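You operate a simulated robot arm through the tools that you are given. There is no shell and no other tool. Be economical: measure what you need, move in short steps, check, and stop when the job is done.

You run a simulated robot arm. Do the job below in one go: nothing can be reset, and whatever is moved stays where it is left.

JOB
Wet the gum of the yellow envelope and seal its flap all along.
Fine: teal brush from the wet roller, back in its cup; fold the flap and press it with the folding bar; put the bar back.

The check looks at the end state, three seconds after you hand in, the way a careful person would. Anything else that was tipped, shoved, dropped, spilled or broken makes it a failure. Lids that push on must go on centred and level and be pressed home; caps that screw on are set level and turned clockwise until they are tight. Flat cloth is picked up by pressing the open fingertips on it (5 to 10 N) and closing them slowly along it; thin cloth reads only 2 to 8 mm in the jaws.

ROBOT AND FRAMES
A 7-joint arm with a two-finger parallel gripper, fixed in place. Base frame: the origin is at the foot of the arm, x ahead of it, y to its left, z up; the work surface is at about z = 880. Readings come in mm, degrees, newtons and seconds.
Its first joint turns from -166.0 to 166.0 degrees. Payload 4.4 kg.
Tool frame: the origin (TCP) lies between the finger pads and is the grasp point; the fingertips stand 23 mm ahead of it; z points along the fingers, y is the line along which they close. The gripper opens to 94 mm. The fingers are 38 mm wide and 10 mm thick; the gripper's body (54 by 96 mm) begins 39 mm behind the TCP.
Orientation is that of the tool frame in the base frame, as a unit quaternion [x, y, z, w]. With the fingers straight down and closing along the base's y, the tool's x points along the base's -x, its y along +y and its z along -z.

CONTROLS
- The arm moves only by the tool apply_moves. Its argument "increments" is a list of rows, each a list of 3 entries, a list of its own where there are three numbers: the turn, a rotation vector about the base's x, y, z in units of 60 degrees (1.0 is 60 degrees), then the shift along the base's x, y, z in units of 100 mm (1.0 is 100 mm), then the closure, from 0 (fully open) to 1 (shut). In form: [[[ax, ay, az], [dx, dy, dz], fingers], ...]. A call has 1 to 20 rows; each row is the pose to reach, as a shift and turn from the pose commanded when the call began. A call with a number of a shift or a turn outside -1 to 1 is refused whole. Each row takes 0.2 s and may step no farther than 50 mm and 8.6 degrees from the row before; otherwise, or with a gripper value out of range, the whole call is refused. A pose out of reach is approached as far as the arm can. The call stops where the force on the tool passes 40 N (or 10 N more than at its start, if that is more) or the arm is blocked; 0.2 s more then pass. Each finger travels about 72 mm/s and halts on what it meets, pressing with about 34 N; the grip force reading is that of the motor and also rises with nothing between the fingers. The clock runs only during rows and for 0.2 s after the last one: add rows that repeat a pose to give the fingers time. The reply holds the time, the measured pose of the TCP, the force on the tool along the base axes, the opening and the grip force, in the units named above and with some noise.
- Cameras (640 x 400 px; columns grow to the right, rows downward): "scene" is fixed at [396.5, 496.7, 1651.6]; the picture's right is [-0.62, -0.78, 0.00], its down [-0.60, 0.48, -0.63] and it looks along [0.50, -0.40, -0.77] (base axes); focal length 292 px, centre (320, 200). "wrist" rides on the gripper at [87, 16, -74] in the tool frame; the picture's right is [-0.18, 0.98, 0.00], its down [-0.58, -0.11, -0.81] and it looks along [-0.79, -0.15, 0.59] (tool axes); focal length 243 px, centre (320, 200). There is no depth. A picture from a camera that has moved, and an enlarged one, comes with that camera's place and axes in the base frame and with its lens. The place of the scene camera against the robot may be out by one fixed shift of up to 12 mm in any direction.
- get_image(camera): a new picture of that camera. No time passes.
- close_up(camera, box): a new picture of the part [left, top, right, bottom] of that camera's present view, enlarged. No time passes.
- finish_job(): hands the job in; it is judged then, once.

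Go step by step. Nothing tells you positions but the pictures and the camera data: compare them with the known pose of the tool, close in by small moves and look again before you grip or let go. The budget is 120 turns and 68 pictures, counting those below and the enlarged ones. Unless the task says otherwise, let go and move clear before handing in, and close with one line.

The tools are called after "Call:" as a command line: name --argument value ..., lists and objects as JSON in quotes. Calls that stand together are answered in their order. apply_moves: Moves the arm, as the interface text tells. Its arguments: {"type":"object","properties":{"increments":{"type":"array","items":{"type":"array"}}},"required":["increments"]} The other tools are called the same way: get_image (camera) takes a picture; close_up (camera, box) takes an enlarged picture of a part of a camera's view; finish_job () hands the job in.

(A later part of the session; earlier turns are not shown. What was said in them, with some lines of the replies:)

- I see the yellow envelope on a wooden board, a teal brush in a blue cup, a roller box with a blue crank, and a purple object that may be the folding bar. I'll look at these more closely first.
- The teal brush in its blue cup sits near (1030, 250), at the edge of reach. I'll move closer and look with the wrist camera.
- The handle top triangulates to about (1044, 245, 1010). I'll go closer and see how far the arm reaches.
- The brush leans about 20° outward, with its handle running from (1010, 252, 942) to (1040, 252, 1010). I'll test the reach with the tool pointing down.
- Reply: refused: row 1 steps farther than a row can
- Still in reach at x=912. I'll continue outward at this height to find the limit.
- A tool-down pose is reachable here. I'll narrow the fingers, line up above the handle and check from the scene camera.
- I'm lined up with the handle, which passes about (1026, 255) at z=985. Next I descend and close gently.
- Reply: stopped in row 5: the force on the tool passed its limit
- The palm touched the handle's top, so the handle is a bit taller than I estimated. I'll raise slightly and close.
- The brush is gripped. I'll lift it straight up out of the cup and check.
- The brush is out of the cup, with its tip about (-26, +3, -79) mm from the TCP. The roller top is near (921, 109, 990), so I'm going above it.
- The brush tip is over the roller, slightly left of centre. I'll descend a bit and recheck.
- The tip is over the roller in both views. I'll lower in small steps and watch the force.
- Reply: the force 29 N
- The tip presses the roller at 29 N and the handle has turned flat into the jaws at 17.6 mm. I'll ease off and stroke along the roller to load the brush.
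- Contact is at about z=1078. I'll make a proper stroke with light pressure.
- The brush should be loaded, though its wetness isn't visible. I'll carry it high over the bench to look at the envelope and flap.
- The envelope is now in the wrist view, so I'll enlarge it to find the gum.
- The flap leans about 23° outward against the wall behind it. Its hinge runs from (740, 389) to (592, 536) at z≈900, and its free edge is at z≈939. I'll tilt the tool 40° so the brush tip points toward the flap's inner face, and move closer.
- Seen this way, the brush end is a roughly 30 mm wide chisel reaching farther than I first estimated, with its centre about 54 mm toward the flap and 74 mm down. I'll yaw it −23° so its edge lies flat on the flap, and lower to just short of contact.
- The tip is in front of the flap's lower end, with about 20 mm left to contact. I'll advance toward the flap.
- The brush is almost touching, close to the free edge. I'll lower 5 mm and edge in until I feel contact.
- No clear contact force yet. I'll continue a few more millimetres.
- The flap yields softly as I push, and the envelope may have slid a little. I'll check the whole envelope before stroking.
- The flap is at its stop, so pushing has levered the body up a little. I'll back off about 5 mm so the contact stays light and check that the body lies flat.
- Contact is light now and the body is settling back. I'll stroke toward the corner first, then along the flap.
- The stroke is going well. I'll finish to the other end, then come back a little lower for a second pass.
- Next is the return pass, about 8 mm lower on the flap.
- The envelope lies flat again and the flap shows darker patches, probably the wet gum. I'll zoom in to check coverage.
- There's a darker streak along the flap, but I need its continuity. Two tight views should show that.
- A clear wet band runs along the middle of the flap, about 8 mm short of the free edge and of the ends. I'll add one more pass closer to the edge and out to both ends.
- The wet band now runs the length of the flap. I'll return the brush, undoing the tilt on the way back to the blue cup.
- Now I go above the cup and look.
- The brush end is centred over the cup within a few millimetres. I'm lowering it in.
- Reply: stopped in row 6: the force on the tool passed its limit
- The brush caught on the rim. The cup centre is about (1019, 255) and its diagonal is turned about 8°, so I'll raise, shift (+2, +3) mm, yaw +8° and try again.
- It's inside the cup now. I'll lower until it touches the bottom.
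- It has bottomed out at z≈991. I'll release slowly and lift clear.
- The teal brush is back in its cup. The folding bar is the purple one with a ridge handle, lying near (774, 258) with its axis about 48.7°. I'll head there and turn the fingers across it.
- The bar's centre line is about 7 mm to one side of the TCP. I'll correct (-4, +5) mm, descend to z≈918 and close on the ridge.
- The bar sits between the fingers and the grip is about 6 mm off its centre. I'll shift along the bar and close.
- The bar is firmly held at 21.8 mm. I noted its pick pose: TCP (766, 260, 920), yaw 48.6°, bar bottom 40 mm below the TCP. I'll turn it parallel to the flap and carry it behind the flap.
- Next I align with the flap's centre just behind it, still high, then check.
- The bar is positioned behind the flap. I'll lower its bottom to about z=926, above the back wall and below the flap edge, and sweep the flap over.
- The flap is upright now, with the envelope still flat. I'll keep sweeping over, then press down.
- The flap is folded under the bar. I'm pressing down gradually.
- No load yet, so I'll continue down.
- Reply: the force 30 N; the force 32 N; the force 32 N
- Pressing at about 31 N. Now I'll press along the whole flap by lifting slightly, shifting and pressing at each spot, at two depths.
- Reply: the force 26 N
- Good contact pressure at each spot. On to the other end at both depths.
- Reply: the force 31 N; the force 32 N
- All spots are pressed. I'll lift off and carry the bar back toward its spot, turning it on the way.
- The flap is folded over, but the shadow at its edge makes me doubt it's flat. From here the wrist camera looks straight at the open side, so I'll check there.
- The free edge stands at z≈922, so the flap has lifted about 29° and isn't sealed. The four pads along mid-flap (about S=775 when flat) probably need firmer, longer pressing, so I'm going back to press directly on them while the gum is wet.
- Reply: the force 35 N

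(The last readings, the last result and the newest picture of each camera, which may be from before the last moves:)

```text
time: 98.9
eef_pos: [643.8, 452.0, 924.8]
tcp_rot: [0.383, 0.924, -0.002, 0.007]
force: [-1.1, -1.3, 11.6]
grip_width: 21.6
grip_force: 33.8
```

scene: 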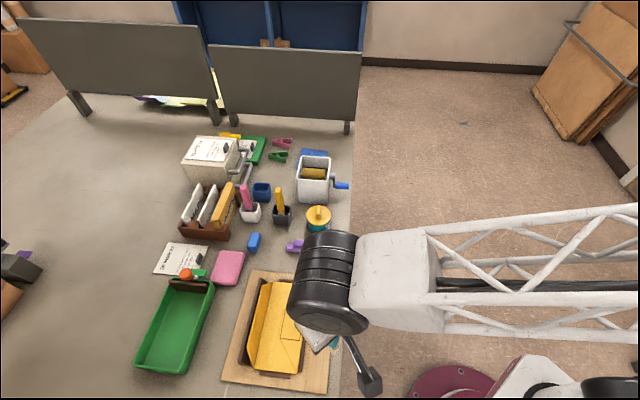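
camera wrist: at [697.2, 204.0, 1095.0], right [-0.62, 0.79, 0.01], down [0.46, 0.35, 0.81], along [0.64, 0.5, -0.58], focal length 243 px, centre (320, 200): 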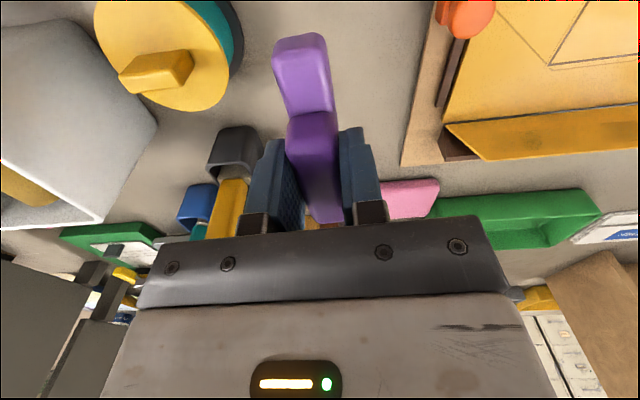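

I'm holding pressure on the centre. Next I'll do the ends with longer holds, keeping below the bar's slip force.

Call:
apply_moves --increments '[[[0, 0, 0], [0, 0, 0.04], 1], [[0, 0, 0], [-0.12, 0.12, 0.04], 1], [[0, 0, 0], [-0.24, 0.24, 0.04], 1], [[0, 0, 0], [-0.24, 0.24, 0.01], 1], [[0, 0, 0], [-0.24, 0.24, -0.005], 1], [[0, 0, 0], [-0.24, 0.24, -0.01], 1], [[0, 0, 0], [-0.24, 0.24, -0.01], 1], [[0, 0, 0], [-0.24, 0.24, -0.01], 1], [[0, 0, 0], [-0.24, 0.24, -0.01], 1]]'

Call:
apply_moves --increments '[[[0, 0, 0], [0, 0, 0], 1], [[0, 0, 0], [0, 0, -0.005], 1], [[0, 0, 0], [0, 0, -0.005], 1], [[0, 0, 0], [0, 0, -0.005], 1]]'

Call:
apply_moves --increments '[[[0, 0, 0], [0, 0, 0.04], 1], [[0, 0, 0], [0.12, -0.12, 0.04], 1], [[0, 0, 0], [0.24, -0.24, 0.04], 1], [[0, 0, 0], [0.36, -0.36, 0.04], 1], [[0, 0, 0], [0.48, -0.48, 0.04], 1], [[0, 0, 0], [0.48, -0.48, 0.01], 1], [[0, 0, 0], [0.48, -0.48, -0.005], 1], [[0, 0, 0], [0.48, -0.48, -0.005], 1], [[0, 0, 0], [0.48, -0.48, -0.005], 1], [[0, 0, 0], [0.48, -0.48, -0.005], 1], [[0, 0, 0], [0.48, -0.48, -0.005], 1]]'

```text
time: 100.9
eef_pos: [619.8, 475.3, 925.4]
tcp_rot: [0.383, 0.924, -0.001, 0.008]
force: [0.4, 0.8, 9.2]
grip_width: 21.6
grip_force: 34.0
```

```text
time: 101.9
eef_pos: [619.2, 475.6, 924.9]
tcp_rot: [0.383, 0.924, 0.0, 0.008]
force: [-0.3, 0.5, 20.3]
grip_width: 21.8
grip_force: 33.7
```

```text
time: 104.3
eef_pos: [668.6, 428.5, 926.3]
tcp_rot: [0.382, 0.924, 0.0, 0.008]
force: [1.8, -0.1, 21.5]
grip_width: 21.8
grip_force: 33.8
```

I'll lift and move aside to check the flap with one picture.

Call:
apply_moves --increments '[[[0, 0, 0], [0, 0, 0.2], 1], [[0, 0, 0], [0, 0, 0.6], 1], [[0, 0, 0], [0, 0, 1], 1]]'

Call:
apply_moves --increments '[[[0, 0, 0.13], [0.3, -0.3, 0.2], 1], [[0, 0, 0.26], [0.6, -0.6, 0.2], 1], [[0, 0, 0.39], [0.75, -0.9, 0.2], 1], [[0, 0, 0.52], [0.8, -0.95, 0.2], 1], [[0, 0, 0.65], [0.8, -0.95, 0.2], 1], [[0, 0, 0.78], [0.8, -0.95, 0.2], 1]]'

Call:
close_up --camera "scene" --box '[225, 265, 325, 385]'

```text
time: 105.1
eef_pos: [667.9, 429.2, 1024.5]
tcp_rot: [0.383, 0.924, -0.002, 0.007]
force: [0.1, 0.8, -1.1]
grip_width: 21.9
grip_force: 33.9
```

```text
time: 106.5
eef_pos: [747.4, 333.1, 1044.2]
tcp_rot: [-0.017, 1.0, 0.003, 0.007]
force: [0.0, 0.2, -1.4]
grip_width: 21.8
grip_force: 33.6
```

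```text
3.33 times, centred on (275, 325) of scene
camera zoom: at [396.5, 496.7, 1651.6], right [-0.62, -0.78, 0.0], down [-0.6, 0.48, -0.63], along [0.5, -0.4, -0.77], focal length 972 px, centre (470, -217)
```

zoom: 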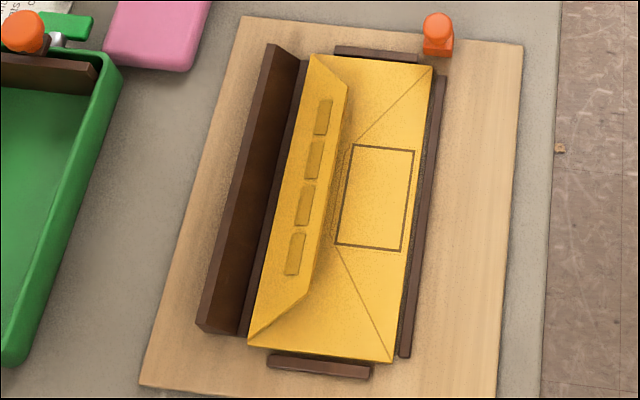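

The flap hasn't moved: it springs back to about 20°, so the seal didn't take. The gum probably dried or wasn't wet enough. I'll put the bar down, re-wet more thoroughly on the pad line at mid-flap, and refold faster. Bar first.

Call:
apply_moves --increments '[[[0, 0, 0.13], [0.03, -0.15, 0], 1], [[0, 0, 0.26], [0.07, -0.35, 0], 1], [[0, 0, 0.39], [0.12, -0.55, 0], 1], [[0, 0, 0.52], [0.16, -0.7, 0], 1], [[0, 0, 0.65], [0.185, -0.725, -0.2], 1], [[0, 0, 0.777], [0.185, -0.725, -0.6], 1], [[0, 0, 0.777], [0.185, -0.725, -0.95], 1], [[0, 0, 0.777], [0.185, -0.725, -0.95], 1]]'

Call:
apply_moves --increments '[[[0, 0, 0], [0, 0, -0.15], 1], [[0, 0, 0], [0, 0, -0.25], 1], [[0, 0, 0], [0, 0, -0.3], 1], [[0, 0, 0], [0, 0, -0.34], 1], [[0, 0, 0], [0, 0, -0.34], 1]]'

```text
time: 108.3
eef_pos: [767.2, 260.5, 948.9]
tcp_rot: [-0.41, 0.912, 0.004, 0.006]
force: [-1.4, 0.1, -1.6]
grip_width: 21.6
grip_force: 33.7
```

```text
time: 109.5
eef_pos: [767.4, 260.8, 915.1]
tcp_rot: [-0.41, 0.912, 0.004, 0.005]
force: [-0.2, -0.9, -1.0]
grip_width: 21.7
grip_force: 34.1
```

Call:
apply_moves --increments '[[[0, 0, 0], [0, 0, -0.02], 1], [[0, 0, 0], [0, 0, -0.04], 1], [[0, 0, 0], [0, 0, -0.04], 1]]'

Call:
apply_moves --increments '[[[0, 0, 0], [0, 0, -0.015], 1], [[0, 0, 0], [0, 0, -0.03], 1], [[0, 0, 0], [0, 0, -0.03], 1]]'

```text
time: 110.3
eef_pos: [767.7, 261.0, 910.8]
tcp_rot: [-0.411, 0.912, 0.004, 0.006]
force: [0.5, 0.7, -0.3]
grip_width: 21.6
grip_force: 34.0
```

```text
time: 111.1
eef_pos: [766.4, 260.5, 908.9]
tcp_rot: [-0.411, 0.912, 0.004, 0.006]
force: [-1.8, 0.8, 6.0]
grip_width: 21.7
grip_force: 34.0
```

The bar is resting on the bench at its original spot. I'll release it and head back to the teal brush.

Call:
apply_moves --increments '[[[0, 0, 0], [0, 0, 0], 0.8], [[0, 0, 0], [0, 0, 0], 0.7], [[0, 0, 0], [0, 0, 0], 0.6], [[0, 0, 0], [0, 0, 0], 0.5], [[0, 0, 0], [0, 0, 0], 0.45], [[0, 0, 0], [0, 0, 0.2], 0.45], [[0, 0, 0], [0, 0, 0.6], 0.45], [[0, 0, 0], [0, 0, 1], 0.45], [[0, 0, 0], [0, 0, 1], 0.45]]'

Call:
apply_moves --increments '[[[0, 0, -0.13], [0, 0, 0.4], 0.45], [[0, 0, -0.26], [0, 0, 0.8], 0.45], [[0, 0, -0.39], [0.2, 0, 0.99], 0.45], [[0, 0, -0.52], [0.5, 0, 0.99], 0.45], [[0, 0, -0.65], [0.8, 0, 0.99], 0.45], [[0, 0, -0.677], [0.9, 0, 0.99], 0.45]]'

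Call:
apply_moves --increments '[[[0, 0, 0], [0.4, 0, 0], 0.45], [[0, 0, 0], [0.8, 0, 0], 0.45], [[0, 0, 0], [0.95, 0, 0], 0.45]]'

Call:
apply_moves --increments '[[[0, 0, 0], [0.4, -0.05, -0.1], 0.45], [[0, 0, 0], [0.76, -0.05, -0.3], 0.45], [[0, 0, 0], [0.76, -0.05, -0.6], 0.45], [[0, 0, 0], [0.76, -0.05, -0.6], 0.45]]'

```text
time: 113.1
eef_pos: [765.5, 259.9, 1008.5]
tcp_rot: [-0.411, 0.912, 0.004, 0.005]
force: [0.1, -0.1, 0.3]
grip_width: 51.6
grip_force: 0.1
```

```text
time: 114.5
eef_pos: [856.9, 260.6, 1106.7]
tcp_rot: [-0.068, 0.998, 0.003, 0.007]
force: [0.6, -0.1, 0.7]
grip_width: 51.5
grip_force: 0.1
```

```text
time: 115.3
eef_pos: [950.9, 260.4, 1106.5]
tcp_rot: [-0.068, 0.998, 0.003, 0.007]
force: [0.6, 0.5, -0.3]
grip_width: 51.9
grip_force: 0.1
```

```text
time: 116.3
eef_pos: [1026.6, 254.6, 1046.7]
tcp_rot: [-0.068, 0.998, 0.002, 0.007]
force: [-0.1, -0.1, -0.4]
grip_width: 52.1
grip_force: 0.0
```

Over the brush at the earlier pick pose. I'm descending to z=998 and closing.

Call:
apply_moves --increments '[[[0, 0, 0], [0, 0.005, -0.2], 0.45], [[0, 0, 0], [0, 0.005, -0.4], 0.45], [[0, 0, 0], [0, 0.005, -0.48], 0.45], [[0, 0, 0], [0, 0.005, -0.48], 0.55], [[0, 0, 0], [0, 0.005, -0.48], 0.62], [[0, 0, 0], [0, 0.005, -0.48], 0.68], [[0, 0, 0], [0, 0.005, -0.48], 0.74], [[0, 0, 0], [0, 0.005, -0.48], 0.8], [[0, 0, 0], [0, 0.005, -0.48], 0.86], [[0, 0, 0], [0, 0.005, -0.48], 0.92], [[0, 0, 0], [0, 0.005, -0.48], 1], [[0, 0, 0], [0, 0.005, -0.48], 1]]'

Call:
apply_moves --increments '[[[0, 0, 0], [0, 0, 0.2], 1], [[0, 0, 0], [0, 0, 0.4], 1], [[0, 0, 0], [0, 0, 0.7], 1], [[0, 0, 0], [0, 0, 1], 1], [[0, 0, 0], [0, 0, 1], 1]]'

Call:
get_image --camera "wrist"

```text
time: 118.9
eef_pos: [1027.9, 255.3, 998.2]
tcp_rot: [-0.068, 0.998, 0.002, 0.007]
force: [0.0, -0.2, 0.5]
grip_width: 17.5
grip_force: 34.0
```

```text
time: 120.1
eef_pos: [1026.9, 255.0, 1100.6]
tcp_rot: [-0.068, 0.998, 0.002, 0.007]
force: [0.5, 0.0, -0.6]
grip_width: 17.6
grip_force: 33.5
```

```text
1 pictures are left
camera wrist: at [939.9, 259.2, 1174.4], right [0.05, 1.0, 0.01], down [0.58, -0.03, 0.81], along [0.81, -0.04, -0.58], focal length 243 px, centre (320, 200)
```

wrist: 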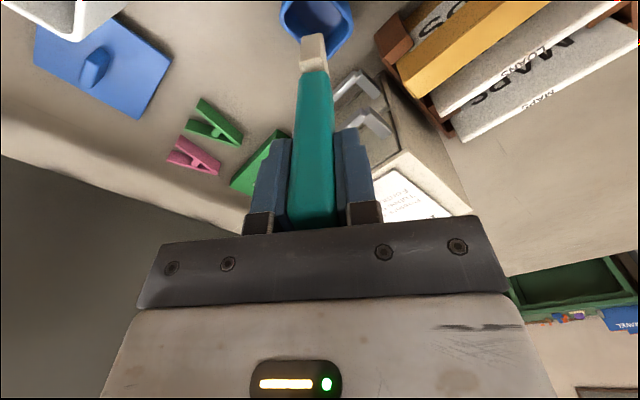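

The brush is held at 17.6 mm and sits about 7 mm lower in the grip than before. I'm going to the roller for a fuller load.

Call:
apply_moves --increments '[[[0, 0, -0.133], [-0.13, -0.25, 0.3], 1], [[0, 0, -0.133], [-0.3, -0.6, 0.3], 1], [[0, 0, -0.133], [-0.45, -0.95, 0.3], 1]]'

Call:
apply_moves --increments '[[[0, 0, 0], [-0.2, -0.3, 0], 1], [[0, 0, 0], [-0.4, -0.6, 0], 1], [[0, 0, 0], [-0.4, -0.6, -0.15], 1], [[0, 0, 0], [-0.4, -0.6, -0.3], 1], [[0, 0, 0], [-0.4, -0.6, -0.38], 1], [[0, 0, 0], [-0.4, -0.6, -0.38], 1]]'

Call:
apply_moves --increments '[[[0, 0, 0], [0, 0, -0.03], 1], [[0, 0, 0], [0, 0, -0.06], 1], [[0, 0, 0], [0, 0, -0.06], 1]]'

```text
time: 120.9
eef_pos: [982.0, 161.1, 1129.7]
tcp_rot: [0.001, 1.0, 0.002, 0.008]
force: [-0.1, -1.0, -0.4]
grip_width: 17.3
grip_force: 34.2
```

```text
time: 122.3
eef_pos: [942.4, 101.6, 1090.8]
tcp_rot: [0.001, 1.0, 0.002, 0.007]
force: [-0.4, -0.1, -1.2]
grip_width: 17.3
grip_force: 33.7
```

```text
time: 123.1
eef_pos: [942.9, 101.4, 1084.4]
tcp_rot: [0.001, 1.0, 0.002, 0.007]
force: [-1.5, 0.6, -0.3]
grip_width: 17.3
grip_force: 34.2
```

Call:
apply_moves --increments '[[[0, 0, 0], [0, 0, -0.02], 1], [[0, 0, 0], [0, 0, -0.03], 1], [[0, 0, 0], [0, 0, -0.03], 1]]'

Call:
apply_moves --increments '[[[0, 0, 0], [0, 0, -0.015], 1], [[0, 0, 0], [0, 0, -0.02], 1], [[0, 0, 0], [0, 0, -0.02], 1]]'

```text
time: 123.9
eef_pos: [942.4, 100.9, 1084.5]
tcp_rot: [0.001, 1.0, 0.002, 0.008]
force: [-1.9, 1.2, 18.3]
grip_width: 17.3
grip_force: 34.2
```

```text
time: 124.7
eef_pos: [941.1, 102.0, 1081.1]
tcp_rot: [0.001, 1.0, 0.002, 0.008]
force: [0.1, -0.4, 31.1]
grip_width: 17.7
grip_force: 33.9
```

Firm contact. I'll ease slightly and work the brush back and forth along the roller.

Call:
apply_moves --increments '[[[0, 0, 0], [0, 0, 0.008], 1], [[0, 0, 0], [0.04, 0.05, 0.008], 1], [[0, 0, 0], [0.08, 0.1, 0.008], 1], [[0, 0, 0], [0.04, 0.05, 0.008], 1], [[0, 0, 0], [0, 0, 0.008], 1], [[0, 0, 0], [-0.04, -0.05, 0.008], 1], [[0, 0, 0], [-0.08, -0.1, 0.008], 1], [[0, 0, 0], [-0.04, -0.05, 0.008], 1], [[0, 0, 0], [0, 0, 0.008], 1], [[0, 0, 0], [0.04, 0.05, 0.005], 1], [[0, 0, 0], [0.08, 0.1, 0.005], 1], [[0, 0, 0], [0.04, 0.05, 0.005], 1], [[0, 0, 0], [0, 0, 0.005], 1], [[0, 0, 0], [0, 0, 0], 1], [[0, 0, 0], [0, 0, 0], 1], [[0, 0, 0], [0, 0, 0], 1], [[0, 0, 0], [0, 0, 0], 1]]'

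Call:
apply_moves --increments '[[[0, 0, 0], [0, 0, 0.3], 1], [[0, 0, 0], [0, 0, 0.7], 1], [[0, 0, 0], [-0.2, 0.15, 0.8], 1], [[0, 0, 0], [-0.55, 0.4, 0.8], 1], [[0, 0, 0], [-0.9, 0.65, 0.8], 1]]'

Call:
apply_moves --increments '[[[0, 0, 0], [-0.35, 0.25, 0], 1], [[0, 0, 0], [-0.7, 0.5, 0], 1], [[0, 0, 0], [-0.99, 0.7, 0], 1]]'

Call:
apply_moves --increments '[[[0, 0, 0], [-0.35, 0.25, 0], 1], [[0, 0, 0], [-0.7, 0.5, 0], 1], [[0, 0, 0], [-0.99, 0.7, 0], 1]]'

```text
time: 128.3
eef_pos: [942.4, 100.9, 1081.0]
tcp_rot: [0.001, 1.0, 0.001, 0.007]
force: [-0.3, 2.6, 9.1]
grip_width: 17.6
grip_force: 34.1
```

```text
time: 129.5
eef_pos: [851.5, 165.9, 1158.9]
tcp_rot: [0.002, 1.0, 0.001, 0.007]
force: [0.5, 0.3, -1.6]
grip_width: 17.3
grip_force: 34.6
```

```text
time: 130.3
eef_pos: [752.5, 235.4, 1158.7]
tcp_rot: [0.001, 1.0, 0.002, 0.007]
force: [-0.3, 0.0, -0.5]
grip_width: 17.4
grip_force: 34.4
```

```text
time: 131.1
eef_pos: [654.3, 307.0, 1161.8]
tcp_rot: [0.002, 1.0, 0.002, 0.006]
force: [0.2, 0.4, -0.6]
grip_width: 17.3
grip_force: 34.4
```

The brush is reloaded. I'll re-orient it with the chisel edge parallel to the flap, tilted 50°, so it can slip under the raised free edge, open the flap and paint the inside.

Call:
apply_moves --increments '[[[0, 0, -0.13], [-0.05, 0.05, 0], 1], [[0, 0, -0.26], [-0.1, 0.1, 0], 1], [[0, 0, -0.39], [-0.15, 0.15, 0], 1], [[0, 0, -0.52], [-0.2, 0.2, 0], 1], [[0, 0, -0.65], [-0.3, 0.25, 0], 1], [[0, 0, -0.75], [-0.4, 0.3, 0], 1], [[0, 0, -0.75], [-0.4, 0.3, 0], 1]]'

Call:
apply_moves --increments '[[[0.098, -0.098, 0], [-0.05, 0.05, 0], 1], [[0.196, -0.196, 0], [-0.1, 0.1, -0.1], 1], [[0.294, -0.294, 0], [-0.15, 0.15, -0.2], 1], [[0.392, -0.392, 0], [-0.2, 0.2, -0.4], 1], [[0.49, -0.49, 0], [-0.3, 0.25, -0.6], 1], [[0.589, -0.589, 0], [-0.363, 0.332, -0.8], 1], [[0.589, -0.589, 0], [-0.363, 0.332, -0.99], 1], [[0.589, -0.589, 0], [-0.363, 0.332, -0.99], 1]]'

```text
time: 132.7
eef_pos: [615.7, 336.1, 1161.2]
tcp_rot: [0.384, 0.923, -0.001, 0.009]
force: [0.0, -0.2, -0.1]
grip_width: 17.2
grip_force: 34.2
```

```text
time: 134.5
eef_pos: [578.5, 368.9, 1060.8]
tcp_rot: [0.351, 0.835, 0.391, 0.167]
force: [-1.0, 0.5, -0.5]
grip_width: 17.2
grip_force: 34.0
```

The orientation is right. I'm lowering the tip to just above the envelope body, in front of the raised edge.

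Call:
apply_moves --increments '[[[0, 0, 0], [0, 0, -0.3], 1], [[0, 0, 0], [0, 0, -0.6], 1], [[0, 0, 0], [0, 0, -0.8], 1], [[0, 0, 0], [0, 0, -0.86], 1], [[0, 0, 0], [0, 0, -0.9], 1], [[0, 0, 0], [0, 0, -0.93], 1], [[0, 0, 0], [0, 0, -0.93], 1]]'

Call:
apply_moves --increments '[[[0, 0, 0], [0, 0, -0.015], 1], [[0, 0, 0], [0, 0, -0.03], 1], [[0, 0, 0], [0, 0, -0.03], 1]]'

```text
time: 136.1
eef_pos: [577.8, 369.4, 969.7]
tcp_rot: [0.35, 0.835, 0.389, 0.168]
force: [0.4, 0.1, -0.2]
grip_width: 17.1
grip_force: 34.0
```

```text
time: 136.9
eef_pos: [578.0, 369.2, 965.2]
tcp_rot: [0.349, 0.836, 0.39, 0.167]
force: [0.3, -1.1, -0.1]
grip_width: 17.5
grip_force: 34.4
```

Call:
apply_moves --increments '[[[0, 0, 0], [0, 0, -0.015], 1], [[0, 0, 0], [0, 0, -0.03], 1], [[0, 0, 0], [0, 0, -0.03], 1]]'

Call:
apply_moves --increments '[[[0, 0, 0], [0, 0, -0.015], 1], [[0, 0, 0], [0, 0, -0.03], 1], [[0, 0, 0], [0, 0, -0.03], 1]]'

```text
time: 137.7
eef_pos: [578.5, 368.3, 961.1]
tcp_rot: [0.351, 0.835, 0.39, 0.168]
force: [-0.2, 0.5, -0.2]
grip_width: 17.5
grip_force: 33.9
```

```text
time: 138.5
eef_pos: [578.3, 369.5, 958.4]
tcp_rot: [0.351, 0.835, 0.39, 0.168]
force: [0.2, 0.3, 0.7]
grip_width: 17.5
grip_force: 33.7
```

Call:
apply_moves --increments '[[[0, 0, 0], [0, 0, -0.015], 1], [[0, 0, 0], [0, 0, -0.03], 1], [[0, 0, 0], [0, 0, -0.03], 1]]'

Call:
apply_moves --increments '[[[0, 0, 0], [0, 0, -0.015], 1], [[0, 0, 0], [0, 0, -0.03], 1], [[0, 0, 0], [0, 0, -0.03], 1]]'

```text
time: 139.3
eef_pos: [578.1, 369.8, 957.4]
tcp_rot: [0.35, 0.835, 0.39, 0.168]
force: [-1.0, 0.1, 12.1]
grip_width: 17.4
grip_force: 34.2
```

```text
time: 140.1
eef_pos: [578.0, 370.0, 954.3]
tcp_rot: [0.35, 0.835, 0.391, 0.168]
force: [-4.2, -5.6, 32.8]
grip_width: 18.1
grip_force: 34.4
```

The brush touched the body surface at about TCP z=957. I'll raise 4 mm and slide in under the flap's edge.

Call:
apply_moves --increments '[[[0, 0, 0], [0, 0, 0.04], 1], [[0, 0, 0], [0.035, 0.035, 0.04], 1], [[0, 0, 0], [0.07, 0.07, 0.04], 1], [[0, 0, 0], [0.105, 0.105, 0.04], 1], [[0, 0, 0], [0.14, 0.14, 0.04], 1], [[0, 0, 0], [0.177, 0.177, 0.04], 1], [[0, 0, 0], [0.177, 0.177, 0.04], 1]]'

Call:
apply_moves --increments '[[[0, 0, 0], [0.035, 0.035, 0], 1], [[0, 0, 0], [0.07, 0.07, 0.01], 1], [[0, 0, 0], [0.09, 0.09, 0.03], 1], [[0, 0, 0], [0.11, 0.11, 0.06], 1], [[0, 0, 0], [0.13, 0.13, 0.1], 1], [[0, 0, 0], [0.15, 0.15, 0.14], 1], [[0, 0, 0], [0.15, 0.15, 0.14], 1]]'

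```text
time: 141.7
eef_pos: [595.8, 387.8, 956.6]
tcp_rot: [0.351, 0.835, 0.389, 0.168]
force: [-2.0, -1.5, 13.2]
grip_width: 17.6
grip_force: 33.7
```

```text
time: 143.3
eef_pos: [610.9, 401.9, 971.3]
tcp_rot: [0.351, 0.835, 0.389, 0.168]
force: [-0.1, 0.0, -0.6]
grip_width: 17.4
grip_force: 34.1
```

The brush slid in and rose without resistance. I'll follow the arc over the hinge to open the flap fully and seat the brush on its inner face.

Call:
apply_moves --increments '[[[0, 0, 0], [0.042, 0.042, 0.05], 1], [[0, 0, 0], [0.092, 0.092, 0.08], 1], [[0, 0, 0], [0.141, 0.141, 0.08], 1], [[0, 0, 0], [0.184, 0.184, 0.06], 1], [[0, 0, 0], [0.219, 0.219, 0.04], 1], [[0, 0, 0], [0.219, 0.219, 0.04], 1]]'

Call:
apply_moves --increments '[[[0, 0, 0], [-0.07, 0.07, 0], 1], [[0, 0, 0], [-0.14, 0.14, 0], 1], [[0, 0, 0], [-0.21, 0.21, 0], 1], [[0, 0, 0], [-0.28, 0.28, 0], 1], [[0, 0, 0], [-0.35, 0.35, 0], 1], [[0, 0, 0], [-0.42, 0.42, 0], 1], [[0, 0, 0], [-0.48, 0.48, 0], 1], [[0, 0, 0], [-0.48, 0.48, 0], 1]]'

```text
time: 144.7
eef_pos: [633.5, 424.5, 975.7]
tcp_rot: [0.351, 0.835, 0.39, 0.168]
force: [-0.1, -0.7, -0.6]
grip_width: 17.4
grip_force: 34.2
```

```text
time: 146.5
eef_pos: [584.1, 470.5, 973.4]
tcp_rot: [0.35, 0.835, 0.389, 0.168]
force: [0.2, -0.2, 0.1]
grip_width: 17.1
grip_force: 33.3
```

Now for slow, thorough strokes along the full length at three heights.

Call:
apply_moves --increments '[[[0, 0, 0], [0.07, -0.07, 0], 1], [[0, 0, 0], [0.14, -0.14, 0], 1], [[0, 0, 0], [0.21, -0.21, 0], 1], [[0, 0, 0], [0.28, -0.28, 0], 1], [[0, 0, 0], [0.35, -0.35, 0], 1], [[0, 0, 0], [0.42, -0.42, 0], 1], [[0, 0, 0], [0.49, -0.49, 0], 1], [[0, 0, 0], [0.56, -0.56, 0], 1], [[0, 0, 0], [0.63, -0.63, 0], 1], [[0, 0, 0], [0.7, -0.7, 0], 1], [[0, 0, 0], [0.77, -0.77, 0], 1], [[0, 0, 0], [0.84, -0.84, 0], 1], [[0, 0, 0], [0.91, -0.91, 0], 1], [[0, 0, 0], [0.97, -0.97, 0], 1]]'

Call:
apply_moves --increments '[[[0, 0, 0], [0.02, 0.02, 0.07], 1], [[0, 0, 0], [-0.05, 0.09, 0.07], 1], [[0, 0, 0], [-0.12, 0.16, 0.07], 1], [[0, 0, 0], [-0.19, 0.23, 0.07], 1], [[0, 0, 0], [-0.26, 0.3, 0.07], 1], [[0, 0, 0], [-0.33, 0.37, 0.07], 1], [[0, 0, 0], [-0.4, 0.44, 0.07], 1], [[0, 0, 0], [-0.47, 0.51, 0.07], 1], [[0, 0, 0], [-0.54, 0.58, 0.07], 1], [[0, 0, 0], [-0.61, 0.65, 0.07], 1], [[0, 0, 0], [-0.68, 0.72, 0.07], 1], [[0, 0, 0], [-0.75, 0.79, 0.07], 1], [[0, 0, 0], [-0.82, 0.86, 0.07], 1], [[0, 0, 0], [-0.89, 0.93, 0.07], 1], [[0, 0, 0], [-0.95, 0.99, 0.07], 1]]'

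Call:
apply_moves --increments '[[[0, 0, 0], [-0.03, -0.03, -0.12], 1], [[0, 0, 0], [0.04, -0.1, -0.12], 1], [[0, 0, 0], [0.11, -0.17, -0.12], 1], [[0, 0, 0], [0.18, -0.24, -0.12], 1], [[0, 0, 0], [0.25, -0.31, -0.12], 1], [[0, 0, 0], [0.32, -0.38, -0.12], 1], [[0, 0, 0], [0.39, -0.45, -0.12], 1], [[0, 0, 0], [0.46, -0.52, -0.12], 1], [[0, 0, 0], [0.53, -0.59, -0.12], 1], [[0, 0, 0], [0.6, -0.66, -0.12], 1], [[0, 0, 0], [0.67, -0.73, -0.12], 1], [[0, 0, 0], [0.74, -0.8, -0.12], 1], [[0, 0, 0], [0.81, -0.87, -0.12], 1], [[0, 0, 0], [0.88, -0.94, -0.12], 1], [[0, 0, 0], [0.93, -0.99, -0.12], 1]]'

Call:
close_up --camera "scene" --box '[225, 265, 325, 385]'

```text
time: 149.5
eef_pos: [681.4, 374.4, 974.9]
tcp_rot: [0.351, 0.835, 0.389, 0.167]
force: [0.2, -0.9, -0.7]
grip_width: 17.4
grip_force: 33.8
```

```text
time: 152.7
eef_pos: [588.2, 473.4, 983.2]
tcp_rot: [0.35, 0.835, 0.39, 0.167]
force: [0.3, -0.6, -0.2]
grip_width: 17.5
grip_force: 33.6
```

```text
time: 155.9
eef_pos: [680.4, 374.6, 971.0]
tcp_rot: [0.351, 0.835, 0.39, 0.167]
force: [-15.6, -7.2, 12.1]
grip_width: 17.2
grip_force: 34.0
```

```text
3.33 times, centred on (275, 325) of scene
camera zoom: at [396.5, 496.7, 1651.6], right [-0.62, -0.78, 0.0], down [-0.6, 0.48, -0.63], along [0.5, -0.4, -0.77], focal length 972 px, centre (470, -217)
```

zoom: 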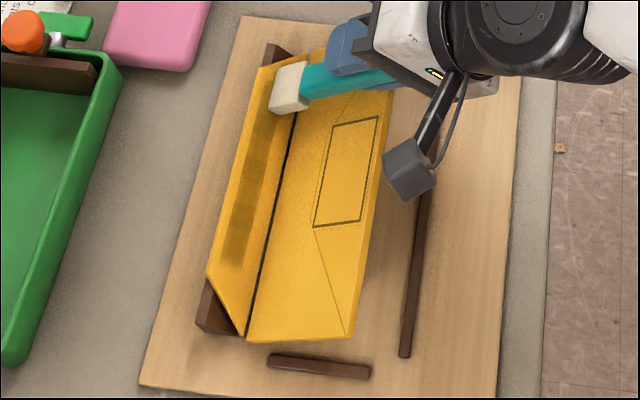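

The flap is fully open again, with a much darker continuous wet band along its length. No pictures are left, so I'll work from recorded poses and force. I withdraw gently so the envelope drops flat, then return the brush quickly.

Call:
apply_moves --increments '[[[0, 0, 0], [-0.05, -0.05, 0.0], 1], [[0, 0, 0], [-0.12, -0.12, 0.0], 1], [[0, 0, 0], [-0.25, -0.25, 0.15], 1], [[0, 0, 0], [-0.4, -0.4, 0.5], 1], [[0, 0, 0], [-0.4, -0.4, 0.95], 1]]'

Call:
apply_moves --increments '[[[-0.098, 0.098, 0], [0.1, -0.02, 0.2], 1], [[-0.196, 0.196, 0], [0.3, -0.05, 0.5], 1], [[-0.294, 0.294, 0], [0.5, -0.08, 0.8], 1], [[-0.392, 0.392, 0], [0.7, -0.1, 0.85], 1], [[-0.49, 0.49, 0], [0.9, -0.1, 0.85], 1], [[-0.589, 0.589, 0], [0.99, -0.1, 0.85], 1]]'

Call:
apply_moves --increments '[[[0, 0, 0.13], [0.2, 0, 0], 1], [[0, 0, 0.26], [0.4, -0.02, 0], 1], [[0, 0, 0.39], [0.6, -0.04, 0], 1], [[0, 0, 0.52], [0.8, -0.06, 0], 1], [[0, 0, 0.65], [0.99, -0.08, 0], 1], [[0, 0, 0.78], [0.99, -0.1, 0], 1], [[0, 0, 0.883], [0.99, -0.1, 0], 1]]'

Call:
apply_moves --increments '[[[0, 0, 0], [0.45, -0.1, 0], 1], [[0, 0, 0], [0.9, -0.2, 0], 1], [[0, 0, 0], [0.99, -0.2, 0], 1]]'

```text
time: 157.1
eef_pos: [639.3, 333.5, 1063.3]
tcp_rot: [0.35, 0.836, 0.389, 0.167]
force: [-0.7, 0.4, -0.4]
grip_width: 17.4
grip_force: 34.0
```

```text
time: 158.5
eef_pos: [738.7, 325.5, 1151.0]
tcp_rot: [0.385, 0.923, -0.002, 0.007]
force: [0.1, 0.2, -0.6]
grip_width: 17.1
grip_force: 33.8
```

```text
time: 160.1
eef_pos: [838.5, 315.1, 1150.7]
tcp_rot: [-0.069, 0.998, 0.003, 0.006]
force: [-0.7, -0.5, -0.5]
grip_width: 17.4
grip_force: 34.2
```

```text
time: 160.9
eef_pos: [936.9, 293.3, 1149.8]
tcp_rot: [-0.069, 0.998, 0.002, 0.007]
force: [0.0, 0.3, -0.6]
grip_width: 17.4
grip_force: 34.3
```

Call:
apply_moves --increments '[[[0, 0, 0], [0.45, -0.18, 0], 1], [[0, 0, 0], [0.9, -0.36, 0], 1], [[0, 0, 0], [0.91, -0.363, -0.4], 1], [[0, 0, 0], [0.91, -0.363, -0.8], 1], [[0, 0, 0], [0.91, -0.363, -1], 1], [[0, 0, 0], [0.91, -0.363, -1], 1]]'

Call:
apply_moves --increments '[[[0, 0, 0], [0, 0, -0.15], 1], [[0, 0, 0], [0, 0, -0.25], 1], [[0, 0, 0], [0, 0, -0.3], 1], [[0, 0, 0], [0, 0, -0.35], 1], [[0, 0, 0], [0, 0, -0.4], 1], [[0, 0, 0], [0, 0, -0.45], 1], [[0, 0, 0], [0, 0, -0.49], 1], [[0, 0, 0], [0, 0, -0.49], 1]]'

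```text
time: 162.3
eef_pos: [1026.9, 258.2, 1050.8]
tcp_rot: [-0.068, 0.998, 0.002, 0.007]
force: [0.3, -0.1, -0.5]
grip_width: 17.4
grip_force: 33.7
```

```text
time: 163.3
eef_pos: [1029.1, 259.7, 1022.7]
tcp_rot: [-0.068, 0.998, 0.003, 0.011]
force: [0.0, -0.9, 2.7]
grip_width: 17.2
grip_force: 34.2
stopped in row 4: the force on the tool passed its limit (the readings are from after the stop); the commanded pose is now the measured one
```

The brush caught the rim. I'll lift, shift slightly (-2, +1) mm and try again gently.

Call:
apply_moves --increments '[[[0, 0, 0], [0, 0, 0.1], 1], [[0, 0, 0], [-0.02, 0.005, 0.1], 1], [[0, 0, 0], [-0.02, 0.005, 0.02], 1], [[0, 0, 0], [-0.02, 0.005, -0.02], 1], [[0, 0, 0], [-0.02, 0.005, -0.05], 1], [[0, 0, 0], [-0.02, 0.005, -0.05], 1]]'

```text
time: 164.7
eef_pos: [1028.3, 260.2, 1024.1]
tcp_rot: [-0.069, 0.998, 0.004, 0.015]
force: [0.2, -0.5, 2.0]
grip_width: 17.3
grip_force: 33.7
stopped in row 6: the force on the tool passed its limit (the readings are from after the stop); the commanded pose is now the measured one
```

The tool is being nudged so the tip moves +x, meaning the brush's near corner sits on the -x rim. I'll shift +4 mm in x and retry.

Call:
apply_moves --increments '[[[0, 0, 0], [0, 0, 0.1], 1], [[0, 0, 0], [0.04, -0.01, 0.1], 1], [[0, 0, 0], [0.04, -0.01, 0.02], 1], [[0, 0, 0], [0.04, -0.01, -0.02], 1], [[0, 0, 0], [0.04, -0.01, -0.05], 1], [[0, 0, 0], [0.04, -0.01, -0.05], 1]]'

```text
time: 166.1
eef_pos: [1032.0, 258.0, 1018.0]
tcp_rot: [-0.068, 0.998, 0.004, 0.014]
force: [0.1, -0.1, -0.2]
grip_width: 17.2
grip_force: 34.1
```

It's past the previous catch point with no force. Continuing down.

Call:
apply_moves --increments '[[[0, 0, 0], [0, 0, -0.05], 1], [[0, 0, 0], [0, 0, -0.1], 1], [[0, 0, 0], [0, 0, -0.15], 1], [[0, 0, 0], [0, 0, -0.2], 1], [[0, 0, 0], [0, 0, -0.2], 1]]'

Call:
apply_moves --increments '[[[0, 0, 0], [0, 0, -0.02], 1], [[0, 0, 0], [0, 0, -0.04], 1], [[0, 0, 0], [0, 0, -0.04], 1]]'

```text
time: 167.3
eef_pos: [1032.1, 258.7, 997.0]
tcp_rot: [-0.067, 0.998, 0.004, 0.014]
force: [-0.6, 0.0, -0.1]
grip_width: 17.2
grip_force: 33.4
```

```text
time: 168.1
eef_pos: [1031.3, 259.1, 993.9]
tcp_rot: [-0.068, 0.998, 0.004, 0.013]
force: [0.0, -0.4, -0.7]
grip_width: 17.4
grip_force: 34.2
```

Call:
apply_moves --increments '[[[0, 0, 0], [0, 0, -0.02], 1], [[0, 0, 0], [0, 0, -0.04], 1], [[0, 0, 0], [0, 0, -0.06], 1], [[0, 0, 0], [0, 0, -0.06], 1]]'

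```text
time: 169.1
eef_pos: [1031.3, 259.3, 990.7]
tcp_rot: [-0.068, 0.998, 0.003, 0.015]
force: [-2.9, 1.1, 32.2]
grip_width: 17.1
grip_force: 34.3
```

The brush is seated. I'll release it, straighten the tool, and go straight to the bar.

Call:
apply_moves --increments '[[[0, 0, 0], [0, 0, 0.02], 0.85], [[0, 0, 0], [0, 0, 0.02], 0.75], [[0, 0, 0], [0, 0, 0.02], 0.65], [[0, 0, 0], [0, 0, 0.02], 0.55], [[0, 0, 0], [0, 0, 0.02], 0.45], [[0, 0, 0], [0, 0, 0.2], 0.45], [[0, 0, 0], [0, 0, 0.6], 0.45], [[0, 0, 0], [0, 0, 1], 0.45], [[-0.0096, 0.0286, 0], [0, 0, 1], 0.45]]'

Call:
apply_moves --increments '[[[0, 0, 0.135], [-0.1, 0, 0.3], 0.45], [[0, 0, 0.27], [-0.4, 0, 0.3], 0.45], [[0, 0, 0.405], [-0.7, 0, 0.3], 0.45], [[0, 0, 0.54], [-0.99, 0, 0.3], 0.45], [[0, 0, 0.677], [-0.99, 0, 0.3], 0.45]]'

Call:
apply_moves --increments '[[[0, 0, 0], [-0.4, 0, 0], 0.45], [[0, 0, 0], [-0.8, 0, 0], 0.45], [[0, 0, 0], [-0.99, 0, -0.3], 0.45], [[0, 0, 0], [-0.99, 0, -0.6], 0.45]]'

```text
time: 171.1
eef_pos: [1032.0, 257.1, 1088.7]
tcp_rot: [-0.068, 0.998, -0.002, -0.002]
force: [0.1, 0.3, 0.6]
grip_width: 52.0
grip_force: 0.1
```

```text
time: 172.3
eef_pos: [932.9, 258.1, 1118.1]
tcp_rot: [-0.412, 0.911, -0.002, -0.002]
force: [-0.8, 0.3, -0.1]
grip_width: 51.5
grip_force: 0.1
```

```text
time: 173.3
eef_pos: [834.6, 258.0, 1058.7]
tcp_rot: [-0.411, 0.912, -0.001, -0.002]
force: [0.2, 0.5, 0.5]
grip_width: 51.6
grip_force: 0.1
```

Call:
apply_moves --increments '[[[0, 0, 0], [-0.4, 0.02, 0], 0.45], [[0, 0, 0], [-0.685, 0.025, -0.2], 0.45], [[0, 0, 0], [-0.685, 0.025, -0.6], 0.45], [[0, 0, 0], [-0.685, 0.025, -1], 0.45]]'

Call:
apply_moves --increments '[[[0, 0, 0], [0, 0, -0.25], 0.45], [[0, 0, 0], [0, 0, -0.4], 0.45], [[0, 0, 0], [0, 0, -0.465], 0.45], [[0, 0, 0], [0, 0, -0.465], 0.55], [[0, 0, 0], [0, 0, -0.465], 0.65], [[0, 0, 0], [0, 0, -0.465], 0.75], [[0, 0, 0], [0, 0, -0.465], 0.85], [[0, 0, 0], [0, 0, -0.465], 1], [[0, 0, 0], [0, 0, -0.465], 1]]'

```text
time: 174.3
eef_pos: [765.3, 260.7, 957.7]
tcp_rot: [-0.409, 0.912, -0.001, 0.0]
force: [0.3, 0.3, 0.6]
grip_width: 51.8
grip_force: 0.0
```

```text
time: 176.3
eef_pos: [765.3, 261.5, 910.5]
tcp_rot: [-0.41, 0.912, -0.001, -0.002]
force: [0.0, 0.8, 1.4]
grip_width: 21.5
grip_force: 34.0
```

The bar is gripped at 21.5 mm, 30 mm above its base. I'll lift, turn it parallel to the flap and go behind the flap along the earlier route.

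Call:
apply_moves --increments '[[[0, 0, 0], [0, 0, 0.3], 1], [[0, 0, 0], [0, 0, 0.7], 1], [[0, 0, 0], [0, 0, 1], 1]]'

Call:
apply_moves --increments '[[[0, 0, -0.13], [0, 0.1, 0.3], 1], [[0, 0, -0.26], [0, 0.3, 0.3], 1], [[0, 0, -0.39], [-0.05, 0.5, 0.3], 1], [[0, 0, -0.52], [-0.1, 0.7, 0.3], 1], [[0, 0, -0.65], [-0.15, 0.8, 0.3], 1], [[0, 0, -0.78], [-0.2, 0.8, 0.3], 1]]'

Call:
apply_moves --increments '[[[0, 0, -0.13], [0.1, 0.2, 0], 1], [[0, 0, -0.26], [0.1, 0.4, 0], 1], [[0, 0, -0.39], [0.1, 0.6, 0], 1], [[0, 0, -0.52], [0.1, 0.8, 0], 1], [[0, 0, -0.65], [0.1, 0.9, 0], 1], [[0, 0, -0.777], [0.1, 0.9, 0], 1]]'

Call:
apply_moves --increments '[[[0, 0, 0], [-0.25, 0.3, 0], 1], [[0, 0, 0], [-0.5, 0.57, 0], 1], [[0, 0, 0], [-0.62, 0.7, -0.3], 1], [[0, 0, 0], [-0.62, 0.7, -0.6], 1], [[0, 0, 0], [-0.62, 0.7, -0.7], 1], [[0, 0, 0], [-0.62, 0.7, -0.7], 1]]'

```text
time: 177.1
eef_pos: [765.9, 260.8, 1010.1]
tcp_rot: [-0.41, 0.912, -0.001, -0.002]
force: [-0.8, 0.0, -1.1]
grip_width: 21.6
grip_force: 33.7
```

```text
time: 178.5
eef_pos: [745.7, 341.8, 1041.2]
tcp_rot: [-0.013, 1.0, -0.001, -0.001]
force: [-0.4, -0.2, -1.5]
grip_width: 21.5
grip_force: 34.5
```

```text
time: 179.9
eef_pos: [755.9, 431.8, 1041.4]
tcp_rot: [0.384, 0.923, 0.0, -0.002]
force: [0.6, 0.0, -0.8]
grip_width: 21.7
grip_force: 34.0
```

```text
time: 181.3
eef_pos: [691.9, 502.2, 970.9]
tcp_rot: [0.383, 0.924, 0.0, -0.002]
force: [-0.9, 0.9, -0.8]
grip_width: 21.6
grip_force: 34.1
```

Lowering behind the flap and sweeping it over.

Call:
apply_moves --increments '[[[0, 0, 0], [0, 0, -0.145], 1], [[0, 0, 0], [-0.06, -0.06, -0.145], 1], [[0, 0, 0], [-0.12, -0.12, -0.145], 1], [[0, 0, 0], [-0.18, -0.18, -0.145], 1], [[0, 0, 0], [-0.24, -0.24, -0.145], 1], [[0, 0, 0], [-0.3, -0.3, -0.145], 1], [[0, 0, 0], [-0.36, -0.36, -0.145], 1], [[0, 0, 0], [-0.42, -0.42, -0.145], 1], [[0, 0, 0], [-0.48, -0.48, -0.145], 1], [[0, 0, 0], [-0.54, -0.54, -0.2], 1], [[0, 0, 0], [-0.54, -0.54, -0.27], 1], [[0, 0, 0], [-0.54, -0.54, -0.34], 1], [[0, 0, 0], [-0.54, -0.54, -0.4], 1], [[0, 0, 0], [-0.54, -0.54, -0.4], 1]]'

Call:
apply_moves --increments '[[[0, 0, 0], [0, 0, -0.02], 1], [[0, 0, 0], [0, 0, -0.04], 1], [[0, 0, 0], [0, 0, -0.04], 1]]'

```text
time: 184.3
eef_pos: [639.7, 446.4, 931.0]
tcp_rot: [0.383, 0.924, 0.0, -0.003]
force: [0.3, -0.9, -1.6]
grip_width: 21.4
grip_force: 34.4
```

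```text
time: 185.1
eef_pos: [638.7, 447.8, 928.7]
tcp_rot: [0.383, 0.924, 0.002, -0.001]
force: [-2.4, 0.1, 13.7]
grip_width: 21.5
grip_force: 33.5
```

Contact. I'll increase pressure and hold.

Call:
apply_moves --increments '[[[0, 0, 0], [0, 0, -0.01], 1], [[0, 0, 0], [0, 0, -0.012], 1], [[0, 0, 0], [0, 0, -0.012], 1], [[0, 0, 0], [0, 0, -0.012], 1], [[0, 0, 0], [0, 0, -0.012], 1], [[0, 0, 0], [0, 0, -0.012], 1]]'

Call:
apply_moves --increments '[[[0, 0, 0], [0, 0, 0.04], 1], [[0, 0, 0], [-0.12, 0.12, 0.04], 1], [[0, 0, 0], [-0.24, 0.24, 0.04], 1], [[0, 0, 0], [-0.24, 0.24, 0.01], 1], [[0, 0, 0], [-0.24, 0.24, -0.005], 1], [[0, 0, 0], [-0.24, 0.24, -0.01], 1], [[0, 0, 0], [-0.24, 0.24, -0.01], 1], [[0, 0, 0], [-0.24, 0.24, -0.01], 1], [[0, 0, 0], [-0.24, 0.24, -0.01], 1]]'

Call:
apply_moves --increments '[[[0, 0, 0], [0, 0, 0.04], 1], [[0, 0, 0], [0.12, -0.12, 0.04], 1], [[0, 0, 0], [0.24, -0.24, 0.04], 1], [[0, 0, 0], [0.36, -0.36, 0.04], 1], [[0, 0, 0], [0.48, -0.48, 0.04], 1], [[0, 0, 0], [0.48, -0.48, 0.01], 1], [[0, 0, 0], [0.48, -0.48, 0], 1], [[0, 0, 0], [0.48, -0.48, -0.005], 1], [[0, 0, 0], [0.48, -0.48, -0.005], 1], [[0, 0, 0], [0.48, -0.48, -0.005], 1], [[0, 0, 0], [0.48, -0.48, -0.005], 1]]'

```text
time: 186.2
eef_pos: [640.2, 448.4, 929.0]
tcp_rot: [0.383, 0.924, 0.002, 0.0]
force: [0.0, 1.6, 5.8]
grip_width: 21.7
grip_force: 34.0
stopped in row 5: the force on the tool passed its limit (the readings are from after the stop); the commanded pose is now the measured one
```

```text
time: 188.2
eef_pos: [616.6, 471.1, 928.5]
tcp_rot: [0.383, 0.924, 0.003, -0.001]
force: [-0.3, 1.3, 29.7]
grip_width: 21.6
grip_force: 34.2
```

```text
time: 190.6
eef_pos: [664.7, 423.8, 928.7]
tcp_rot: [0.383, 0.924, 0.002, 0.0]
force: [1.3, 0.7, 31.3]
grip_width: 21.7
grip_force: 33.4
```

Strong presses without slipping. I'll repeat on both sides of the pad line along the whole length.

Call:
apply_moves --increments '[[[0, 0, 0], [0, 0, 0.04], 1], [[0, 0, 0], [0.07, 0.07, 0.04], 1], [[0, 0, 0], [0.07, 0.07, 0.01], 1], [[0, 0, 0], [0.07, 0.07, 0], 1], [[0, 0, 0], [0.07, 0.07, 0], 1], [[0, 0, 0], [0.07, 0.07, 0], 1], [[0, 0, 0], [0.07, 0.07, 0], 1]]'

Call:
apply_moves --increments '[[[0, 0, 0], [0, 0, 0.04], 1], [[0, 0, 0], [-0.12, 0.12, 0.04], 1], [[0, 0, 0], [-0.24, 0.24, 0.04], 1], [[0, 0, 0], [-0.24, 0.24, 0.01], 1], [[0, 0, 0], [-0.24, 0.24, 0], 1], [[0, 0, 0], [-0.24, 0.24, 0], 1], [[0, 0, 0], [-0.24, 0.24, 0], 1], [[0, 0, 0], [-0.24, 0.24, 0], 1]]'

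Call:
apply_moves --increments '[[[0, 0, 0], [0, 0, 0.04], 1], [[0, 0, 0], [-0.12, 0.12, 0.04], 1], [[0, 0, 0], [-0.24, 0.24, 0.04], 1], [[0, 0, 0], [-0.24, 0.24, 0.01], 1], [[0, 0, 0], [-0.24, 0.24, 0], 1], [[0, 0, 0], [-0.24, 0.24, 0], 1], [[0, 0, 0], [-0.24, 0.24, 0], 1], [[0, 0, 0], [-0.24, 0.24, 0], 1]]'

Call:
apply_moves --increments '[[[0, 0, 0], [0, 0, 0.04], 1], [[0, 0, 0], [-0.07, -0.07, 0.04], 1], [[0, 0, 0], [-0.13, -0.13, 0.04], 1], [[0, 0, 0], [-0.13, -0.13, 0.01], 1], [[0, 0, 0], [-0.13, -0.13, 0], 1], [[0, 0, 0], [-0.13, -0.13, 0], 1], [[0, 0, 0], [-0.13, -0.13, 0], 1]]'

Call:
apply_moves --increments '[[[0, 0, 0], [0, 0, 0.04], 1], [[0, 0, 0], [0.12, -0.12, 0.04], 1], [[0, 0, 0], [0.24, -0.24, 0.04], 1], [[0, 0, 0], [0.24, -0.24, 0.01], 1], [[0, 0, 0], [0.24, -0.24, 0], 1], [[0, 0, 0], [0.24, -0.24, 0], 1], [[0, 0, 0], [0.24, -0.24, 0], 1], [[0, 0, 0], [0.24, -0.24, 0], 1]]'

Call:
apply_moves --increments '[[[0, 0, 0], [0, 0, 0.04], 1], [[0, 0, 0], [0.12, -0.12, 0.04], 1], [[0, 0, 0], [0.24, -0.24, 0.04], 1], [[0, 0, 0], [0.24, -0.24, 0.01], 1], [[0, 0, 0], [0.24, -0.24, 0], 1], [[0, 0, 0], [0.24, -0.24, 0], 1], [[0, 0, 0], [0.24, -0.24, 0], 1], [[0, 0, 0], [0.24, -0.24, 0], 1]]'

```text
time: 192.2
eef_pos: [670.2, 430.8, 928.4]
tcp_rot: [0.383, 0.924, 0.002, 0.0]
force: [0.8, -0.8, 40.3]
grip_width: 21.6
grip_force: 34.2
```

```text
time: 194.0
eef_pos: [647.0, 454.3, 927.6]
tcp_rot: [0.382, 0.924, 0.003, 0.0]
force: [-0.5, 2.1, 42.9]
grip_width: 21.6
grip_force: 33.8
```

```text
time: 195.8
eef_pos: [622.9, 477.8, 926.9]
tcp_rot: [0.383, 0.924, 0.001, -0.001]
force: [2.9, 4.4, 26.1]
grip_width: 21.4
grip_force: 33.4
```

```text
time: 197.4
eef_pos: [610.6, 464.9, 924.9]
tcp_rot: [0.383, 0.924, 0.001, -0.001]
force: [-1.4, -0.2, 6.2]
grip_width: 21.6
grip_force: 34.4
```

```text
time: 199.2
eef_pos: [633.5, 441.3, 926.3]
tcp_rot: [0.383, 0.924, 0.001, 0.0]
force: [0.4, -0.3, 2.4]
grip_width: 21.6
grip_force: 34.4
```

```text
time: 201.0
eef_pos: [658.6, 417.3, 926.4]
tcp_rot: [0.383, 0.924, 0.002, -0.001]
force: [0.1, -0.7, 0.4]
grip_width: 21.9
grip_force: 33.7
```

The edge line had light contact, so I'll add firm presses there at all three spots.

Call:
apply_moves --increments '[[[0, 0, 0], [0, 0, -0.01], 1], [[0, 0, 0], [0, 0, -0.02], 1], [[0, 0, 0], [0, 0, -0.025], 1], [[0, 0, 0], [0, 0, -0.025], 1], [[0, 0, 0], [0, 0, -0.025], 1]]'

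Call:
apply_moves --increments '[[[0, 0, 0], [0, 0, 0.04], 1], [[0, 0, 0], [-0.12, 0.12, 0.04], 1], [[0, 0, 0], [-0.24, 0.24, 0.04], 1], [[0, 0, 0], [-0.24, 0.24, 0.01], 1], [[0, 0, 0], [-0.24, 0.24, 0], 1], [[0, 0, 0], [-0.24, 0.24, 0], 1], [[0, 0, 0], [-0.24, 0.24, 0], 1], [[0, 0, 0], [-0.24, 0.24, 0], 1]]'

Call:
apply_moves --increments '[[[0, 0, 0], [0, 0, 0.04], 1], [[0, 0, 0], [-0.12, 0.12, 0.04], 1], [[0, 0, 0], [-0.24, 0.24, 0.04], 1], [[0, 0, 0], [-0.24, 0.24, 0.01], 1], [[0, 0, 0], [-0.24, 0.24, 0], 1], [[0, 0, 0], [-0.24, 0.24, 0], 1], [[0, 0, 0], [-0.24, 0.24, 0], 1], [[0, 0, 0], [-0.24, 0.24, 0], 1]]'

```text
time: 202.2
eef_pos: [658.6, 417.6, 924.6]
tcp_rot: [0.382, 0.924, 0.003, 0.0]
force: [3.3, 1.6, 31.6]
grip_width: 22.0
grip_force: 34.1
```

```text
time: 204.0
eef_pos: [633.8, 442.2, 925.1]
tcp_rot: [0.383, 0.924, 0.002, -0.001]
force: [0.6, 0.3, 26.6]
grip_width: 21.5
grip_force: 34.0
```

```text
time: 205.8
eef_pos: [609.9, 466.1, 925.1]
tcp_rot: [0.383, 0.924, 0.003, -0.001]
force: [-1.6, 1.8, 27.9]
grip_width: 21.7
grip_force: 34.2
```

All spots are pressed firmly. Now the bar goes back to its place.

Call:
apply_moves --increments '[[[0, 0, 0], [0, 0, 0.15], 1], [[0, 0, 0], [0, 0, 0.5], 1], [[0, 0, 0], [0, 0, 0.99], 1]]'

Call:
apply_moves --increments '[[[0, 0, 0.13], [0.1, -0.15, 0.2], 1], [[0, 0, 0.26], [0.25, -0.35, 0.2], 1], [[0, 0, 0.39], [0.4, -0.55, 0.2], 1], [[0, 0, 0.52], [0.55, -0.75, 0.2], 1], [[0, 0, 0.65], [0.7, -0.95, 0.2], 1], [[0, 0, 0.78], [0.78, -0.99, 0.2], 1]]'

Call:
apply_moves --increments '[[[0, 0, 0.13], [0.1, -0.15, 0], 1], [[0, 0, 0.26], [0.25, -0.35, 0], 1], [[0, 0, 0.39], [0.4, -0.55, 0], 1], [[0, 0, 0.52], [0.55, -0.75, 0], 1], [[0, 0, 0.65], [0.7, -0.95, 0], 1], [[0, 0, 0.777], [0.76, -0.99, 0], 1], [[0, 0, 0.777], [0.76, -0.99, 0], 1]]'

```text
time: 206.6
eef_pos: [609.3, 463.7, 1023.7]
tcp_rot: [0.383, 0.924, 0.001, -0.002]
force: [-0.2, 0.1, -2.1]
grip_width: 21.6
grip_force: 33.8
```

```text
time: 208.0
eef_pos: [688.8, 367.1, 1041.7]
tcp_rot: [-0.017, 1.0, 0.001, -0.001]
force: [-1.0, -0.2, -1.7]
grip_width: 21.8
grip_force: 33.7
```

```text
time: 209.6
eef_pos: [764.6, 267.3, 1043.4]
tcp_rot: [-0.41, 0.912, 0.001, -0.002]
force: [0.5, -0.1, -1.3]
grip_width: 21.5
grip_force: 34.2
```

Call:
apply_moves --increments '[[[0, 0, 0], [0.01, -0.063, -0.3], 1], [[0, 0, 0], [0.01, -0.063, -0.7], 1], [[0, 0, 0], [0.01, -0.063, -1], 1], [[0, 0, 0], [0.01, -0.063, -1], 1]]'

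Call:
apply_moves --increments '[[[0, 0, 0], [0, 0, -0.15], 1], [[0, 0, 0], [0, 0, -0.25], 1], [[0, 0, 0], [0, 0, -0.3], 1], [[0, 0, 0], [0, 0, -0.32], 1], [[0, 0, 0], [0, 0, -0.32], 1]]'

Call:
apply_moves --increments '[[[0, 0, 0], [0, 0, -0.01], 1], [[0, 0, 0], [0, 0, -0.02], 1], [[0, 0, 0], [0, 0, -0.02], 1]]'

```text
time: 210.6
eef_pos: [764.2, 262.2, 941.8]
tcp_rot: [-0.411, 0.912, 0.0, -0.002]
force: [0.3, 0.2, -1.1]
grip_width: 21.9
grip_force: 34.0
```

```text
time: 211.8
eef_pos: [764.5, 261.9, 910.6]
tcp_rot: [-0.411, 0.912, 0.001, -0.002]
force: [0.2, 0.5, -0.9]
grip_width: 21.7
grip_force: 34.4
```

```text
time: 212.6
eef_pos: [765.5, 260.8, 909.0]
tcp_rot: [-0.411, 0.912, 0.0, -0.002]
force: [-0.4, 0.8, -0.7]
grip_width: 21.8
grip_force: 33.7
```

Call:
apply_moves --increments '[[[0, 0, 0], [0, 0, -0.01], 1], [[0, 0, 0], [0, 0, -0.02], 1], [[0, 0, 0], [0, 0, -0.02], 1]]'

Call:
apply_moves --increments '[[[0, 0, 0], [0, 0, -0.01], 1], [[0, 0, 0], [0, 0, -0.015], 1], [[0, 0, 0], [0, 0, -0.015], 1]]'

```text
time: 213.4
eef_pos: [765.7, 261.1, 907.1]
tcp_rot: [-0.411, 0.912, 0.0, -0.001]
force: [-5.8, -2.7, 18.4]
grip_width: 21.5
grip_force: 33.9
```

```text
time: 214.2
eef_pos: [765.6, 263.4, 905.2]
tcp_rot: [-0.411, 0.912, -0.001, 0.0]
force: [-2.1, 6.0, 31.3]
grip_width: 21.9
grip_force: 33.9
```

The bar is resting on the bench. I'll release it and rise clear.

Call:
apply_moves --increments '[[[0, 0, 0], [0, 0, 0.02], 0.85], [[0, 0, 0], [0, 0, 0.02], 0.72], [[0, 0, 0], [0, 0, 0.02], 0.6], [[0, 0, 0], [0, 0, 0.02], 0.5], [[0, 0, 0], [0, 0, 0.02], 0.45], [[0, 0, 0], [0, 0, 0.2], 0.45], [[0, 0, 0], [0, 0, 0.6], 0.45], [[0, 0, 0], [0, 0, 1], 0.45], [[0, 0, 0], [0, 0, 1], 0.45]]'

Call:
apply_moves --increments '[[[0, 0, 0], [-0.2, -0.2, 0.3], 0.45], [[0, 0, 0], [-0.4, -0.4, 0.6], 0.45], [[0, 0, 0], [-0.6, -0.6, 0.9], 0.45], [[0, 0, 0], [-0.6, -0.6, 0.9], 0.45]]'

```text
time: 216.2
eef_pos: [766.5, 260.9, 1005.0]
tcp_rot: [-0.41, 0.912, 0.0, -0.002]
force: [-1.3, -0.3, -0.2]
grip_width: 51.6
grip_force: 0.1
```

```text
time: 217.2
eef_pos: [705.2, 202.7, 1094.2]
tcp_rot: [-0.41, 0.912, 0.0, -0.002]
force: [-0.2, 0.1, 0.7]
grip_width: 51.9
grip_force: 0.1
```

The brush is back in its cup, the bar is back on its spot, and the arm is clear. No pictures are left, so I'm handing in now.

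Call:
finish_job

```text
The job is handed in.
```

I wetted the gum, folded the flap and pressed it with the bar, then put the brush and bar back and handed the job in, but I couldn't confirm that the seal held. The first try sprang open about 20°, so I re-wetted (the last picture showed a dark wet band) and pressed the whole flap again at 25–40 N. No pictures were left after that, so the second seal, the brush in its cup and the bar's position rest on recorded poses and force readings. The brush caught the cup's rim twice on the way back in, each time reaching the force limit.
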